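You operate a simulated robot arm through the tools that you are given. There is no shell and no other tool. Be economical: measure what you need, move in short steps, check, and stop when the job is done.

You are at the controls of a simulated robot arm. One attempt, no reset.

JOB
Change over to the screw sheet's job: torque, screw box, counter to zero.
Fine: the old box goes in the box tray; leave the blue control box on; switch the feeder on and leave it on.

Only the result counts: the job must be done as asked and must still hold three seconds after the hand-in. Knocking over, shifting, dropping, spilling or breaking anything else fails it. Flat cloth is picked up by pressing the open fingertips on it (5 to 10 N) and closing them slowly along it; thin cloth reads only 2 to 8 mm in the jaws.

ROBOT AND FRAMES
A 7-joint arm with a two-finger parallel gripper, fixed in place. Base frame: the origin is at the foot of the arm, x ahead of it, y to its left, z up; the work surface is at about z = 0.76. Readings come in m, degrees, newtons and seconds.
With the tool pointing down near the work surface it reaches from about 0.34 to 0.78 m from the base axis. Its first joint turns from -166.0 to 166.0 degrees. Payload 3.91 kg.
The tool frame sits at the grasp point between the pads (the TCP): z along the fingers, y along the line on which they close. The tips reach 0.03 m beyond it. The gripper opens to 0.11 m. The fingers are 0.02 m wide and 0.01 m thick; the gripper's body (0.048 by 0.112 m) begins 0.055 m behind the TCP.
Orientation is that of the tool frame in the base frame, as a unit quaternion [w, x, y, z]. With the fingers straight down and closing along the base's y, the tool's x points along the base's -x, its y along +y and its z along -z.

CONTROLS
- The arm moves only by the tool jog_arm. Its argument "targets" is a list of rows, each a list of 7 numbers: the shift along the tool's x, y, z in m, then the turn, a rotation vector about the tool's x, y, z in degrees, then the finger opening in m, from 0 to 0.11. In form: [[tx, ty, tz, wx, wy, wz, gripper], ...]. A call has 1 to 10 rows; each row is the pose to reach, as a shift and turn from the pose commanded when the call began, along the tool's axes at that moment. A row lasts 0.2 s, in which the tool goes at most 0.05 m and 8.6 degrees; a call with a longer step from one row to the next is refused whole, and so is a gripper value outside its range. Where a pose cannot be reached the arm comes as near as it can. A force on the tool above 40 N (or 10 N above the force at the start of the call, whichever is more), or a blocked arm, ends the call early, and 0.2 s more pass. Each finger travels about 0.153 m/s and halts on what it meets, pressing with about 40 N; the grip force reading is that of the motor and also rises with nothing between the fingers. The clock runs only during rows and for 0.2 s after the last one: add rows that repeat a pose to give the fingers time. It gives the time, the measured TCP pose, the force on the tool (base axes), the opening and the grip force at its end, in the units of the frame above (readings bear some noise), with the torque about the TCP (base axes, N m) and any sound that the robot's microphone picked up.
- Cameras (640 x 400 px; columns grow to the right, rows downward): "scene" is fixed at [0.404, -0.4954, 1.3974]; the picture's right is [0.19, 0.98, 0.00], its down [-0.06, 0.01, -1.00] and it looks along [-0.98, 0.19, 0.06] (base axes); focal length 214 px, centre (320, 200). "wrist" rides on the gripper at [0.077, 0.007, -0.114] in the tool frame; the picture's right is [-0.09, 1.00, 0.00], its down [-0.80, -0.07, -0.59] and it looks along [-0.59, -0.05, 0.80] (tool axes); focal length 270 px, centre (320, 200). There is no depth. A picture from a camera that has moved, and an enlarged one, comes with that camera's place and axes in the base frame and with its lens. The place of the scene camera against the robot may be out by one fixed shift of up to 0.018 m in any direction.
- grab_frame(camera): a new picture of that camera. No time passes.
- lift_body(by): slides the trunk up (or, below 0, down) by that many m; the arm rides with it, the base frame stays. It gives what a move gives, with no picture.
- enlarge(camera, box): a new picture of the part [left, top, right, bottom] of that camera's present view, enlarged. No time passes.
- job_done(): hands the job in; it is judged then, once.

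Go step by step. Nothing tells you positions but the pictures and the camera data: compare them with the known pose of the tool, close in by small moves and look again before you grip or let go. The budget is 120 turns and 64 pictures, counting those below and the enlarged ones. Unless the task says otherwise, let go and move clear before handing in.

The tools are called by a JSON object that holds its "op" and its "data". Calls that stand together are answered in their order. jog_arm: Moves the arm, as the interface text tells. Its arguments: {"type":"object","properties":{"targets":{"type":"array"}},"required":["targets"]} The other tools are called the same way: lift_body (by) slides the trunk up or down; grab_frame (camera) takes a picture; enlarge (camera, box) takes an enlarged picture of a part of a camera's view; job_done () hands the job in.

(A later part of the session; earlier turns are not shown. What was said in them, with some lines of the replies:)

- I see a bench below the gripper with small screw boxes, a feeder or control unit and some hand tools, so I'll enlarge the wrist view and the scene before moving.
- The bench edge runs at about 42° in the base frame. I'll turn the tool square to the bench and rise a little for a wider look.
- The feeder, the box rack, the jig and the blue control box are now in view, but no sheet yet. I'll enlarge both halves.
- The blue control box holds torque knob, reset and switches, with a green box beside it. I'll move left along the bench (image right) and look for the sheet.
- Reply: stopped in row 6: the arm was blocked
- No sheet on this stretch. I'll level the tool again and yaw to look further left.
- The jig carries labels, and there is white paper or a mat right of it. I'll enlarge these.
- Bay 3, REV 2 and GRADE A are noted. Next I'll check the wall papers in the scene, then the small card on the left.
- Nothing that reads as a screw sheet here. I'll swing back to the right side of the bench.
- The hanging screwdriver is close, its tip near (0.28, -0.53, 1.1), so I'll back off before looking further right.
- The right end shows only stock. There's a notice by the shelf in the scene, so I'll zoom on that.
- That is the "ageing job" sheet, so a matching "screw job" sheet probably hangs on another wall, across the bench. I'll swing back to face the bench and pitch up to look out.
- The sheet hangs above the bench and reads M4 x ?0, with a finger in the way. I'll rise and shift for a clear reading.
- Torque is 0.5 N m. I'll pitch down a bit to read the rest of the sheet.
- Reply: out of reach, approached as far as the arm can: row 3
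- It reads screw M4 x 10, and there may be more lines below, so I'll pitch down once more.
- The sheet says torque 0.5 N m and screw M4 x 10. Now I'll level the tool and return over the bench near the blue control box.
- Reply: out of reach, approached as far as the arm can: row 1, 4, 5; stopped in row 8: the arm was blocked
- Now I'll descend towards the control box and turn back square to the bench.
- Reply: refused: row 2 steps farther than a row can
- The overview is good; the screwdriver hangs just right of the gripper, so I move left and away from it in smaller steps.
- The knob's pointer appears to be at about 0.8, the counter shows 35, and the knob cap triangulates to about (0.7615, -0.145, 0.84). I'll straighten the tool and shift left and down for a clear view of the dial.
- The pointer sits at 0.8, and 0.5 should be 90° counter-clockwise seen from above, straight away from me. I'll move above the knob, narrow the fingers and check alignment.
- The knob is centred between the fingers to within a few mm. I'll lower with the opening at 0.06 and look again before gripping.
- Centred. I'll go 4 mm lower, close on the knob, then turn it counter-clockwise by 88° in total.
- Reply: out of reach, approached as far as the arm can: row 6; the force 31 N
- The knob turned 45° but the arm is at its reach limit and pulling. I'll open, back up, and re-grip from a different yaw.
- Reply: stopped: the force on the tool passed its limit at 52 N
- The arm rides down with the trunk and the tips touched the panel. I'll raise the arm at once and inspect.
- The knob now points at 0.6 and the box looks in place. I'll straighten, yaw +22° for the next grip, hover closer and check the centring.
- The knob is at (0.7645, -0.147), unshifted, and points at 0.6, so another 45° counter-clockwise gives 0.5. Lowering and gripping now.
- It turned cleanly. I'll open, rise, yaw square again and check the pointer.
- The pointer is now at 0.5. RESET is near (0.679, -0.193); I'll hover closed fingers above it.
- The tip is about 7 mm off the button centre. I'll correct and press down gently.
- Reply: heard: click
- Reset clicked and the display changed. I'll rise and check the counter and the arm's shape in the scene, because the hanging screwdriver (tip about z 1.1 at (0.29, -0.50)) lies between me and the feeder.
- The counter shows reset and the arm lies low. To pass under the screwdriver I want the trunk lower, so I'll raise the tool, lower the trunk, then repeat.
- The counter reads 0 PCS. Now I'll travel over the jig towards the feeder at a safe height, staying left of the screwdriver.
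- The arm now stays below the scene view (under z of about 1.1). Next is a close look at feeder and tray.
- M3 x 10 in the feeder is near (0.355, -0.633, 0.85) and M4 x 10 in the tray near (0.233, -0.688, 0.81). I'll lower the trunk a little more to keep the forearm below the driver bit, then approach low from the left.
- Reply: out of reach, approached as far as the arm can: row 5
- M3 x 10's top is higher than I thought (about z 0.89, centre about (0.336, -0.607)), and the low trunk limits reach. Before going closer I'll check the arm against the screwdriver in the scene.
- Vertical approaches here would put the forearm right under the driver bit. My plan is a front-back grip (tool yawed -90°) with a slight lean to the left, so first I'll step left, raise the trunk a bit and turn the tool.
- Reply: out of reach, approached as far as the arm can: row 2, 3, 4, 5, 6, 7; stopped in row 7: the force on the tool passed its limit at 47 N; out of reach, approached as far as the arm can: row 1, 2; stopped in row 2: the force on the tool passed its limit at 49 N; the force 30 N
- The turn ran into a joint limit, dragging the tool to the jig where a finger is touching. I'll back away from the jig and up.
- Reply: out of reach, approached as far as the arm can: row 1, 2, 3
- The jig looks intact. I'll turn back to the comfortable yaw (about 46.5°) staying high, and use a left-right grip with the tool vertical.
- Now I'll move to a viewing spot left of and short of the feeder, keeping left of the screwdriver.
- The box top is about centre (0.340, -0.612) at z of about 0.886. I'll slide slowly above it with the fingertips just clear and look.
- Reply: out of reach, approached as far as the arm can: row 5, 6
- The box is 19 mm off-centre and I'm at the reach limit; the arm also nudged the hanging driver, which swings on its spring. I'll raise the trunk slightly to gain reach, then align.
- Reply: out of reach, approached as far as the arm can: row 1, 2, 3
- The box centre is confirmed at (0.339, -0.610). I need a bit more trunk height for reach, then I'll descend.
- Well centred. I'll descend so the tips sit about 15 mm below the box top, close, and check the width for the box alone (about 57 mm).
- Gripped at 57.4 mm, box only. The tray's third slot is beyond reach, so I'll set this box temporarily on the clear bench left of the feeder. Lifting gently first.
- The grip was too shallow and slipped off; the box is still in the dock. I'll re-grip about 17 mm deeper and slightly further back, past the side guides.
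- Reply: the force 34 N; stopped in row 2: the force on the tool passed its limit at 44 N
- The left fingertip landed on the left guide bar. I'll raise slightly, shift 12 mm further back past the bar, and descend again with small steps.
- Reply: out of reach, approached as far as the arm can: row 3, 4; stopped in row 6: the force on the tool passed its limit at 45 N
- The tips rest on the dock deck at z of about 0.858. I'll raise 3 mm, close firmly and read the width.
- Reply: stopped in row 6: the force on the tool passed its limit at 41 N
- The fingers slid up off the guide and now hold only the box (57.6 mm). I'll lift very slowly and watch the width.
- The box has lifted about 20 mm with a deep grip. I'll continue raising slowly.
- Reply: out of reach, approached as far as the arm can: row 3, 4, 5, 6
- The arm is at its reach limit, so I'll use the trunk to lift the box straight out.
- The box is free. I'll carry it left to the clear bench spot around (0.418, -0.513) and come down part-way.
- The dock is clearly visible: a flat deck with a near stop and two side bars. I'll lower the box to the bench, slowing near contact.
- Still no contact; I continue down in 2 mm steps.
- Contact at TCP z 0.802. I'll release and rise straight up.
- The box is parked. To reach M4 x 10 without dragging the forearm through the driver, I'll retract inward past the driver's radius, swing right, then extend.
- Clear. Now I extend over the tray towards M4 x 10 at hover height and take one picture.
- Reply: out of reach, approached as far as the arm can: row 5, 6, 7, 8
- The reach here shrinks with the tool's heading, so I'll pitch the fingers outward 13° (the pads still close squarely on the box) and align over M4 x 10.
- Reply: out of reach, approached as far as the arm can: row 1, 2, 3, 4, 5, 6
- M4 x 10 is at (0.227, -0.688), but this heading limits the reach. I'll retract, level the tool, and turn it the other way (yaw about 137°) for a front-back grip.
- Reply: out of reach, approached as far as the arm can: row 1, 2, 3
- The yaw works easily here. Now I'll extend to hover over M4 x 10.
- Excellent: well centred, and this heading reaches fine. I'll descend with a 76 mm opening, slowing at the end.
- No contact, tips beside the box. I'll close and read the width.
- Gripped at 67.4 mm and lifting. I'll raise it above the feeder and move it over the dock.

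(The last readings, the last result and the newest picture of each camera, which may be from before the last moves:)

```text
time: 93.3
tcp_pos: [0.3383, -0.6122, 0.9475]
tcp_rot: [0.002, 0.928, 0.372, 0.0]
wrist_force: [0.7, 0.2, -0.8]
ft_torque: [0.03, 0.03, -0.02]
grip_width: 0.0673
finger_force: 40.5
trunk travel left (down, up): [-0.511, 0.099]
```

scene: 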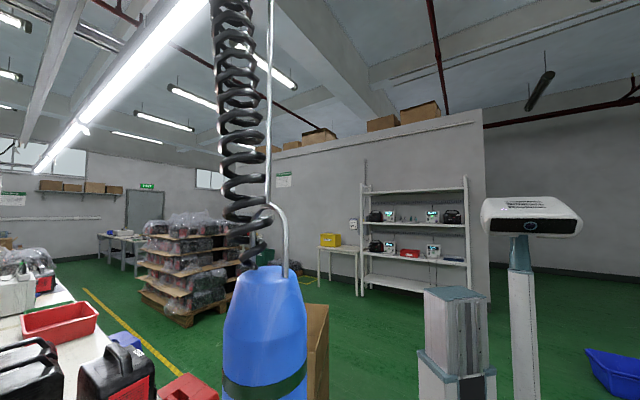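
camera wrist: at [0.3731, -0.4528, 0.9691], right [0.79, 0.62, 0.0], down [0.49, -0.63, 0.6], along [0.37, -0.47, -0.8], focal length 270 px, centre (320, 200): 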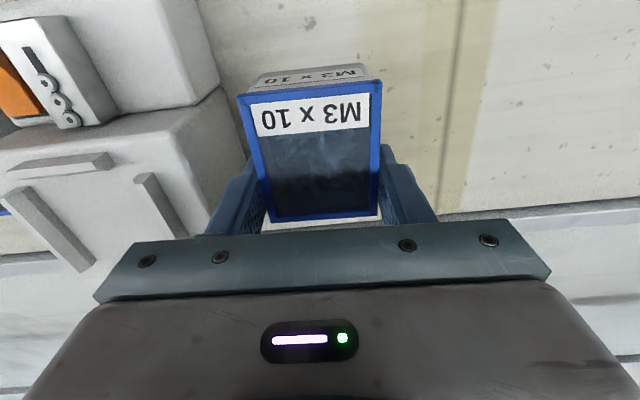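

Over the dock with the box held. I'll lower to just above the guide bars and take one picture for fine alignment.

{"op": "jog_arm", "data": {"targets": [[0, 0, 0.015, 0, 0, 0, 0.04], [0, 0, 0.03, 0, 0, 0, 0.04]]}}

{"op": "enlarge", "data": {"camera": "wrist", "box": [190, 40, 450, 240]}}

```text
time: 93.9
tcp_pos: [0.3382, -0.6134, 0.9173]
tcp_rot: [0.0, 0.929, 0.371, 0.0]
wrist_force: [0.0, -0.1, -0.2]
ft_torque: [-0.02, 0.0, -0.03]
grip_width: 0.0675
finger_force: 39.7
trunk travel left (down, up): [-0.511, 0.099]
```

```text
2.00 times, centred on (320, 140) of wrist
camera zoom: at [0.3976, -0.5651, 1.0313], right [0.62, -0.78, 0.0], down [-0.63, -0.5, 0.59], along [-0.46, -0.37, -0.8], focal length 541 px, centre (320, 320)
```

zoom: 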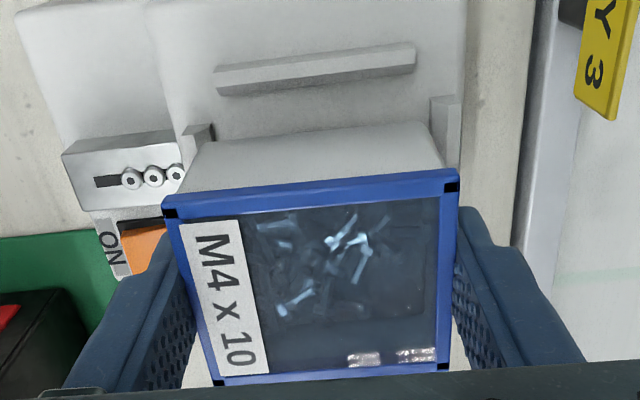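

From the picture the box sits about 6 mm too far right (−u) of the dock centre; front-back is within about 1 mm. I'll shift and lower slowly, watching the force.

{"op": "jog_arm", "data": {"targets": [[0.006, 0.001, 0, 0, 0, 0, 0.04], [0.006, 0.001, 0.006, 0, 0, 0, 0.04], [0.006, 0.001, 0.011, 0, 0, 0, 0.04], [0.006, 0.001, 0.015, 0, 0, 0, 0.04]]}}

```text
time: 94.9
tcp_pos: [0.3418, -0.6082, 0.9012]
tcp_rot: [0.002, 0.928, 0.372, 0.0]
wrist_force: [0.4, -0.6, -0.8]
ft_torque: [-0.03, -0.01, -0.03]
grip_width: 0.0673
finger_force: 40.0
trunk travel left (down, up): [-0.511, 0.099]
```

No contact and the box bottom is entering between the guides. Continuing down.

{"op": "jog_arm", "data": {"targets": [[0, 0.001, 0.003, 0, 0, 0, 0.04], [0, 0.001, 0.006, 0, 0, 0, 0.04], [0, 0.001, 0.008, 0, 0, 0, 0.04]]}}

```text
time: 95.7
tcp_pos: [0.3443, -0.6095, 0.8942]
tcp_rot: [0.001, 0.928, 0.372, 0.0]
wrist_force: [-0.3, -0.2, -0.4]
ft_torque: [-0.03, 0.03, 0.01]
grip_width: 0.0674
finger_force: 40.3
trunk travel left (down, up): [-0.511, 0.099]
```

{"op": "jog_arm", "data": {"targets": [[0, 0, 0.002, 0, 0, 0, 0.04], [0, 0, 0.004, 0, 0, 0, 0.04], [0, 0, 0.006, 0, 0, 0, 0.04]]}}

```text
time: 96.5
tcp_pos: [0.3421, -0.6096, 0.8913]
tcp_rot: [0.003, 0.928, 0.373, 0.0]
wrist_force: [2.2, -5.1, 27.8]
ft_torque: [0.3, 0.29, 0.28]
grip_width: 0.0679
finger_force: 40.4
trunk travel left (down, up): [-0.511, 0.099]
```

Seated at the expected height. I'll release and rise.

{"op": "jog_arm", "data": {"targets": [[0, 0, -0.002, 0, 0, 0, 0.07], [0, 0, -0.002, 0, 0, 0, 0.078], [0, 0, -0.012, 0, 0, 0, 0.08], [0, 0, -0.04, 0, 0, 0, 0.08], [0, 0, -0.075, 0, 0, 0, 0.08]]}}

{"op": "grab_frame", "data": {"camera": "wrist"}}

```text
time: 97.7
tcp_pos: [0.3438, -0.6094, 0.9624]
tcp_rot: [0.001, 0.928, 0.372, 0.0]
wrist_force: [-0.5, 0.5, -0.3]
ft_torque: [0.0, 0.01, 0.0]
grip_width: 0.0803
finger_force: 0.1
trunk travel left (down, up): [-0.511, 0.099]
```

```text
3 pictures are left
camera wrist: at [0.4032, -0.5609, 1.0773], right [0.62, -0.78, 0.0], down [-0.63, -0.5, 0.59], along [-0.46, -0.37, -0.8], focal length 270 px, centre (320, 200)
```

wrist: 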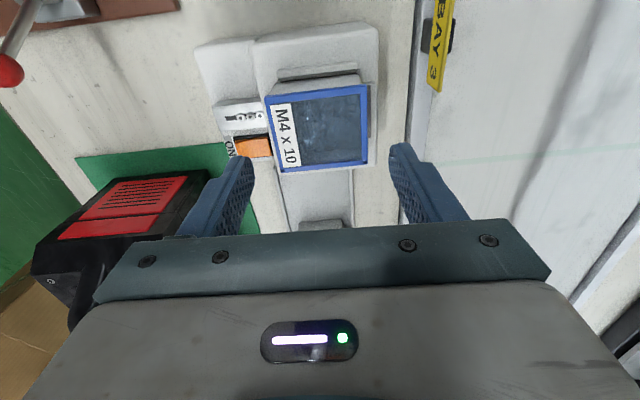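

M4 x 10 sits properly in the feeder. Next is the feeder switch near (0.264, -0.583, 0.82); I'll hover closed tips over its ON end and verify with one picture.

{"op": "jog_arm", "data": {"targets": [[-0.01, -0.03, 0, 0, 0, 0, 0.04], [-0.025, -0.06, 0, 0, 0, 0, 0.01], [-0.0396, -0.0827, 0, 0, 0, 0, 0], [-0.0396, -0.0827, 0.04, 0, 0, 0, 0], [-0.0396, -0.0827, 0.08, 0, 0, 0, 0]]}}

{"op": "enlarge", "data": {"camera": "wrist", "box": [220, 70, 420, 220]}}

```text
time: 98.9
tcp_pos: [0.258, -0.5778, 0.8835]
tcp_rot: [0.0, 0.928, 0.372, 0.0]
wrist_force: [1.3, -0.4, 0.0]
ft_torque: [-0.04, 0.0, 0.0]
grip_width: 0.0001
finger_force: 37.3
trunk travel left (down, up): [-0.511, 0.099]
```

```text
2.67 times, centred on (320, 145) of wrist
camera zoom: at [0.3175, -0.5286, 0.9967], right [0.62, -0.78, 0.0], down [-0.63, -0.5, 0.59], along [-0.46, -0.37, -0.8], focal length 721 px, centre (320, 347)
```

zoom: 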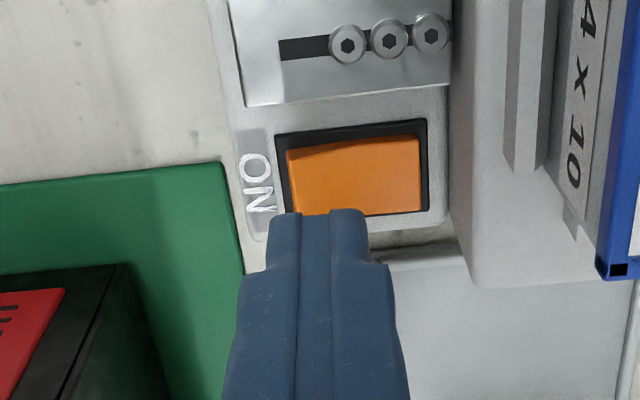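

The tips are over the ON half of the rocker, so I'll press down gently.

{"op": "jog_arm", "data": {"targets": [[0, 0, 0.015, 0, 0, 0, 0], [0, 0, 0.025, 0, 0, 0, 0], [0, 0, 0.03, 0, 0, 0, 0], [0, 0, 0.033, 0, 0, 0, 0], [0, 0, 0.036, 0, 0, 0, 0]]}}

```text
time: 100.1
tcp_pos: [0.2567, -0.5764, 0.8508]
tcp_rot: [0.003, 0.928, 0.372, 0.001]
wrist_force: [-2.7, 4.1, 30.6]
ft_torque: [-0.1, -0.13, 0.0]
grip_width: 0.0
finger_force: 38.0
trunk travel left (down, up): [-0.511, 0.099]
```

There's 30 N but no click yet. I'll press a little further.

{"op": "jog_arm", "data": {"targets": [[0, -0.002, 0.001, 0, 0, 0, 0], [0, -0.002, 0.002, 0, 0, 0, 0], [0, -0.002, 0.003, 0, 0, 0, 0]]}}

```text
time: 100.5
tcp_pos: [0.2558, -0.5763, 0.851]
tcp_rot: [0.006, 0.929, 0.371, 0.002]
wrist_force: [-4.0, 5.9, 14.8]
ft_torque: [0.15, -0.03, 0.08]
grip_width: 0.0001
finger_force: 37.7
trunk travel left (down, up): [-0.511, 0.099]
stopped in row 2: the force on the tool passed its limit at 43 N (the readings are from after the stop); the commanded pose is now the measured one
```

A hard stop came without a click, so I need to see the rocker's state. I'll raise, step aside, and zoom tightly on it.

{"op": "jog_arm", "data": {"targets": [[0, 0, -0.01, 0, 0, 0, 0], [0, 0, -0.03, 0, 0, 0, 0], [-0.012, 0.003, -0.035, 0, 0, 0, 0]]}}

{"op": "enlarge", "data": {"camera": "wrist", "box": [270, 60, 400, 160]}}

```text
time: 101.3
tcp_pos: [0.2508, -0.5874, 0.8839]
tcp_rot: [0.005, 0.929, 0.371, 0.002]
wrist_force: [-1.4, 0.6, -0.4]
ft_torque: [0.02, -0.03, -0.04]
grip_width: 0.0001
finger_force: 38.2
trunk travel left (down, up): [-0.511, 0.099]
```

```text
4.00 times, centred on (335, 110) of wrist
camera zoom: at [0.31, -0.538, 0.9978], right [0.62, -0.78, 0.01], down [-0.63, -0.5, 0.6], along [-0.46, -0.38, -0.8], focal length 1081 px, centre (260, 560)
```

zoom: 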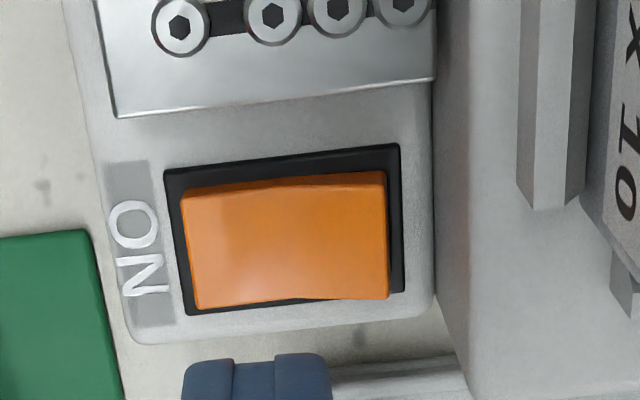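

The rocker's far end is now raised and the ON end is down, so the feeder is on. Next I'll fetch the old M3 x 10 box from the bench, retracting inside the driver's radius and swinging left.

{"op": "jog_arm", "data": {"targets": [[0, 0, -0.03, 0.6, 0, 0, 0], [0, 0, -0.06, 0.6, 0, 0, 0], [0.015, -0.04, -0.06, 0.6, 0, 0, 0], [0.03, -0.085, -0.065, 0.6, 0, 0, 0.02], [0.045, -0.13, -0.07, 0.6, 0, 0, 0.04], [0.06, -0.17, -0.08, 0.6, 0, 0, 0.06], [0.074, -0.209, -0.1, 0.6, 0, 0, 0.08], [0.11, -0.2, -0.125, 0.6, 0, 0, 0.085], [0.15, -0.188, -0.13, 0.6, 0, 0, 0.085], [0.187, -0.177, -0.13, 0.6, 0, 0, 0.085]]}}

```text
time: 103.5
tcp_pos: [0.2628, -0.3292, 1.0127]
tcp_rot: [-0.001, 0.928, 0.373, -0.001]
wrist_force: [0.1, 0.2, 0.5]
ft_torque: [0.01, 0.0, 0.0]
grip_width: 0.085
finger_force: 0.2
trunk travel left (down, up): [-0.511, 0.099]
```

Now extending over the parked M3 x 10 box.

{"op": "jog_arm", "data": {"targets": [[-0.003, 0.04, 0, 0, 0, 0, 0.085], [-0.006, 0.085, 0, 0, 0, 0, 0.085], [-0.009, 0.13, 0, 0, 0, 0, 0.085], [-0.011, 0.17, 0.01, 0, 0, 0, 0.085], [-0.013, 0.21, 0.025, 0, 0, 0, 0.085], [-0.013, 0.2274, 0.06, 0, 0, 0, 0.085], [-0.013, 0.2274, 0.1, 0, 0, 0, 0.085]]}}

{"op": "enlarge", "data": {"camera": "wrist", "box": [160, 40, 480, 240]}}

```text
time: 105.1
tcp_pos: [0.4092, -0.5046, 0.9101]
tcp_rot: [0.0, 0.929, 0.371, -0.001]
wrist_force: [0.4, 0.4, -0.2]
ft_torque: [-0.02, 0.0, 0.0]
grip_width: 0.0848
finger_force: 0.1
trunk travel left (down, up): [-0.511, 0.099]
```

```text
2.00 times, centred on (320, 140) of wrist
camera zoom: at [0.4702, -0.4556, 1.0254], right [0.62, -0.78, 0.0], down [-0.63, -0.5, 0.6], along [-0.47, -0.37, -0.8], focal length 541 px, centre (320, 320)
```

zoom: 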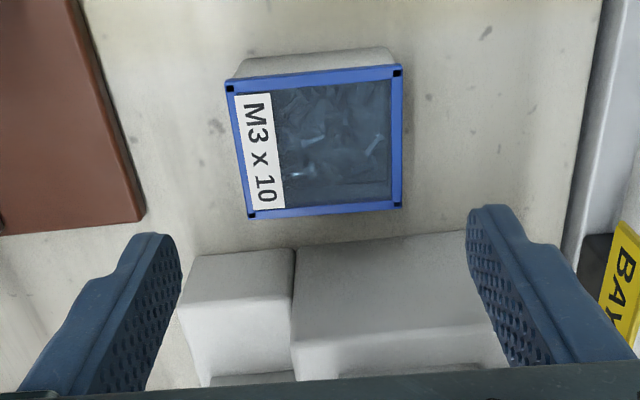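

The box is where expected. I'll fine-align and descend; pictures are used up, so force and width readings guide from here.

{"op": "jog_arm", "data": {"targets": [[0.0015, -0.002, 0.03, 0, 0, 0, 0.08], [0.0015, -0.002, 0.06, 0, 0, 0, 0.08], [0.0015, -0.002, 0.085, 0, 0, 0, 0.08], [0.0015, -0.002, 0.097, 0, 0, 0, 0.08], [0.0015, -0.002, 0.102, 0, 0, 0, 0.08], [0.0015, -0.002, 0.104, 0, 0, 0, 0.08]]}}

{"op": "jog_arm", "data": {"targets": [[0, 0, 0, 0, 0, 0, 0.074], [0, 0, 0, 0, 0, 0, 0.068], [0, 0, 0, 0, 0, 0, 0.05], [0, 0, 0, 0, 0, 0, 0.04], [0, 0, 0, 0, 0, 0, 0.04]]}}

```text
time: 106.5
tcp_pos: [0.4099, -0.5009, 0.8073]
tcp_rot: [0.0, 0.928, 0.372, -0.001]
wrist_force: [0.8, 0.6, -0.3]
ft_torque: [-0.02, 0.01, -0.03]
grip_width: 0.0801
finger_force: 0.0
trunk travel left (down, up): [-0.511, 0.099]
```

```text
time: 107.7
tcp_pos: [0.4101, -0.5004, 0.8078]
tcp_rot: [0.0, 0.928, 0.372, -0.001]
wrist_force: [0.4, -1.3, 0.4]
ft_torque: [0.04, -0.02, 0.02]
grip_width: 0.0675
finger_force: 39.5
trunk travel left (down, up): [-0.511, 0.099]
```

Gripped at 67.5 mm. I'll lift and retract along the same inner route.

{"op": "jog_arm", "data": {"targets": [[0, 0, -0.02, 0, 0, 0, 0.04], [0, 0, -0.06, 0, 0, 0, 0.04], [0, 0, -0.105, 0, 0, 0, 0.04], [0, 0, -0.15, 0, 0, 0, 0.04], [0, 0, -0.195, 0, 0, 0, 0.04], [0.002, -0.04, -0.212, 0, 0, 0, 0.04], [0.005, -0.085, -0.212, 0, 0, 0, 0.04], [0.008, -0.13, -0.212, 0, 0, 0, 0.04], [0.01, -0.178, -0.212, 0, 0, 0, 0.04], [0.012, -0.224, -0.212, 0, 0, 0, 0.04]]}}

```text
time: 109.9
tcp_pos: [0.2647, -0.3299, 1.0196]
tcp_rot: [0.0, 0.929, 0.371, -0.001]
wrist_force: [0.4, -0.6, -0.2]
ft_torque: [-0.01, 0.01, -0.01]
grip_width: 0.0676
finger_force: 40.1
trunk travel left (down, up): [-0.511, 0.099]
```

Still held. Swinging right to the inner point.

{"op": "jog_arm", "data": {"targets": [[-0.037, -0.011, 0, 0, 0, 0, 0.04], [-0.074, -0.022, 0, 0, 0, 0, 0.04], [-0.11, -0.033, 0, 0, 0, 0, 0.04], [-0.1466, -0.043, 0, 0, 0, 0, 0.04]]}}

{"op": "jog_arm", "data": {"targets": [[-0.019, 0.04, 0, 0, 0, 0, 0.04], [-0.038, 0.083, 0, 0, 0, 0, 0.04], [-0.057, 0.126, 0, 0, 0, 0, 0.04], [-0.076, 0.169, 0, 0, 0, 0, 0.04], [-0.095, 0.21, 0, 0, 0, 0, 0.04], [-0.113, 0.25, 0, 0, 0, 0, 0.04], [-0.127, 0.28, 0.01, 0, 0, 0, 0.04], [-0.127, 0.28, 0.05, 0, 0, 0, 0.04], [-0.127, 0.28, 0.09, 0, 0, 0, 0.04]]}}

```text
time: 110.9
tcp_pos: [0.1282, -0.4003, 1.0198]
tcp_rot: [0.0, 0.928, 0.372, 0.0]
wrist_force: [-0.1, 0.0, -0.2]
ft_torque: [-0.01, 0.01, -0.03]
grip_width: 0.0674
finger_force: 40.0
trunk travel left (down, up): [-0.511, 0.099]
```

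```text
time: 112.9
tcp_pos: [0.2301, -0.6907, 0.9297]
tcp_rot: [-0.001, 0.928, 0.372, -0.002]
wrist_force: [0.1, 0.8, -1.0]
ft_torque: [-0.01, 0.02, 0.01]
grip_width: 0.0676
finger_force: 40.1
trunk travel left (down, up): [-0.511, 0.099]
```

Right above the free slot. Lowering, then slow near the tray floor.

{"op": "jog_arm", "data": {"targets": [[0, -0.0005, 0.035, 0, 0, 0, 0.04], [0, -0.0005, 0.07, 0, 0, 0, 0.04], [0, -0.0005, 0.095, 0, 0, 0, 0.04], [0, -0.0005, 0.108, 0, 0, 0, 0.04], [0, -0.0005, 0.112, 0, 0, 0, 0.04]]}}

```text
time: 114.1
tcp_pos: [0.23, -0.6896, 0.8173]
tcp_rot: [0.0, 0.928, 0.372, -0.001]
wrist_force: [0.5, 0.9, -0.5]
ft_torque: [0.0, 0.0, 0.02]
grip_width: 0.0672
finger_force: 40.0
trunk travel left (down, up): [-0.511, 0.099]
```

{"op": "jog_arm", "data": {"targets": [[0, 0, 0.002, 0, 0, 0, 0.04], [0, 0, 0.004, 0, 0, 0, 0.04], [0, 0, 0.006, 0, 0, 0, 0.04]]}}

```text
time: 114.9
tcp_pos: [0.2284, -0.6902, 0.8117]
tcp_rot: [0.001, 0.928, 0.371, 0.0]
wrist_force: [-0.2, 0.8, 2.3]
ft_torque: [0.12, 0.07, 0.06]
grip_width: 0.0675
finger_force: 40.5
trunk travel left (down, up): [-0.511, 0.099]
```

Light contact at 0.8117; one more millimetre to seat it, then release and rise.

{"op": "jog_arm", "data": {"targets": [[0, 0, 0.001, 0, 0, 0, 0.04], [0, 0, 0.002, 0, 0, 0, 0.04]]}}

```text
time: 115.5
tcp_pos: [0.2292, -0.69, 0.8129]
tcp_rot: [0.001, 0.929, 0.371, 0.0]
wrist_force: [0.0, -2.0, 14.4]
ft_torque: [0.44, 0.19, 0.01]
grip_width: 0.0674
finger_force: 40.1
trunk travel left (down, up): [-0.511, 0.099]
```

{"op": "jog_arm", "data": {"targets": [[0, 0, -0.002, 0, 0, 0, 0.07], [0, 0, -0.002, 0, 0, 0, 0.077], [0, 0, -0.015, 0, 0, 0, 0.077], [0, 0, -0.05, 0, 0, 0, 0.077], [0, 0, -0.09, 0, 0, 0, 0.077], [0, 0, -0.13, 0, 0, 0, 0.077], [0, 0, -0.17, 0, 0, 0, 0.077], [0, 0, -0.2, 0, 0, 0, 0.077]]}}

```text
time: 117.3
tcp_pos: [0.2303, -0.6899, 1.0116]
tcp_rot: [0.0, 0.929, 0.371, -0.001]
wrist_force: [-0.2, 0.2, 0.9]
ft_torque: [0.02, 0.01, 0.01]
grip_width: 0.0772
finger_force: 0.1
trunk travel left (down, up): [-0.511, 0.099]
```

Released. I'll retract clear and wait a little so the hanging driver settles.

{"op": "jog_arm", "data": {"targets": [[0.02, -0.043, 0, 0, 0, 0, 0.077], [0.038, -0.086, 0, 0, 0, 0, 0.077], [0.057, -0.129, 0, 0, 0, 0, 0.077], [0.076, -0.17, 0, 0, 0, 0, 0.077], [0.095, -0.21, 0, 0, 0, 0, 0.077], [0.113, -0.25, 0, 0, 0, 0, 0.077], [0.127, -0.28, -0.02, 0, 0, 0, 0.077], [0.127, -0.28, -0.05, 0, 0, 0, 0.077]]}}

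{"op": "jog_arm", "data": {"targets": [[0, 0, 0, 0, 0, 0, 0.077], [0, 0, 0, 0, 0, 0, 0.077], [0, 0, 0, 0, 0, 0, 0.077], [0, 0, 0, 0, 0, 0, 0.077], [0, 0, 0, 0, 0, 0, 0.077], [0, 0, 0, 0, 0, 0, 0.077], [0, 0, 0, 0, 0, 0, 0.077], [0, 0, 0, 0, 0, 0, 0.077], [0, 0, 0, 0, 0, 0, 0.077], [0, 0, 0, 0, 0, 0, 0.077]]}}

{"op": "jog_arm", "data": {"targets": [[0, 0, 0, 0, 0, 0, 0.077], [0, 0, 0, 0, 0, 0, 0.077], [0, 0, 0, 0, 0, 0, 0.077], [0, 0, 0, 0, 0, 0, 0.077], [0, 0, 0, 0, 0, 0, 0.077], [0, 0, 0, 0, 0, 0, 0.077], [0, 0, 0, 0, 0, 0, 0.077], [0, 0, 0, 0, 0, 0, 0.077], [0, 0, 0, 0, 0, 0, 0.077], [0, 0, 0, 0, 0, 0, 0.077]]}}

```text
time: 119.1
tcp_pos: [0.1291, -0.3993, 1.0599]
tcp_rot: [0.001, 0.928, 0.372, -0.001]
wrist_force: [0.9, 0.4, -0.4]
ft_torque: [0.02, 0.01, -0.01]
grip_width: 0.0769
finger_force: 0.1
trunk travel left (down, up): [-0.511, 0.099]
```

```text
time: 121.3
tcp_pos: [0.1285, -0.3995, 1.0613]
tcp_rot: [0.001, 0.928, 0.372, -0.001]
wrist_force: [-0.3, 1.0, -0.9]
ft_torque: [0.01, 0.0, 0.0]
grip_width: 0.077
finger_force: 0.1
trunk travel left (down, up): [-0.511, 0.099]
```

```text
time: 123.5
tcp_pos: [0.1276, -0.4002, 1.0592]
tcp_rot: [0.001, 0.928, 0.373, -0.001]
wrist_force: [-0.5, 0.1, 0.2]
ft_torque: [0.02, 0.0, -0.02]
grip_width: 0.077
finger_force: 0.0
trunk travel left (down, up): [-0.511, 0.099]
```

The arm is clear and everything is placed: torque at 0.5, counter at 0, M4 x 10 in the feeder, M3 x 10 in the tray and the feeder rocker on. Handing in.

{"op": "job_done", "data": {}}

```text
The job is handed in.
```

I handed in the changeover to the sheet's job (M4 x 10, 0.5 N m):
- **Torque:** the knob is at 0.5 N m.
- **Counter:** it reads 0 PCS.
- **New box:** M4 x 10 is in the feeder.
- **Old box:** M3 x 10 is in the tray slot M4 x 10 came from. I placed it by force readings, because the pictures had run out.
- **Feeder:** the ON end of its rocker is down. I heard no click, so I judged this from a picture.
- **Blue control box:** I did not touch its switch, so it is still on.

Three unplanned contacts happened. The arm pushed the hanging screwdriver aside and I did not see where it ended up. The fingertips pressed the blue box's panel at about 52 N and bumped the jig at about 49 N; both looked fine in later pictures.
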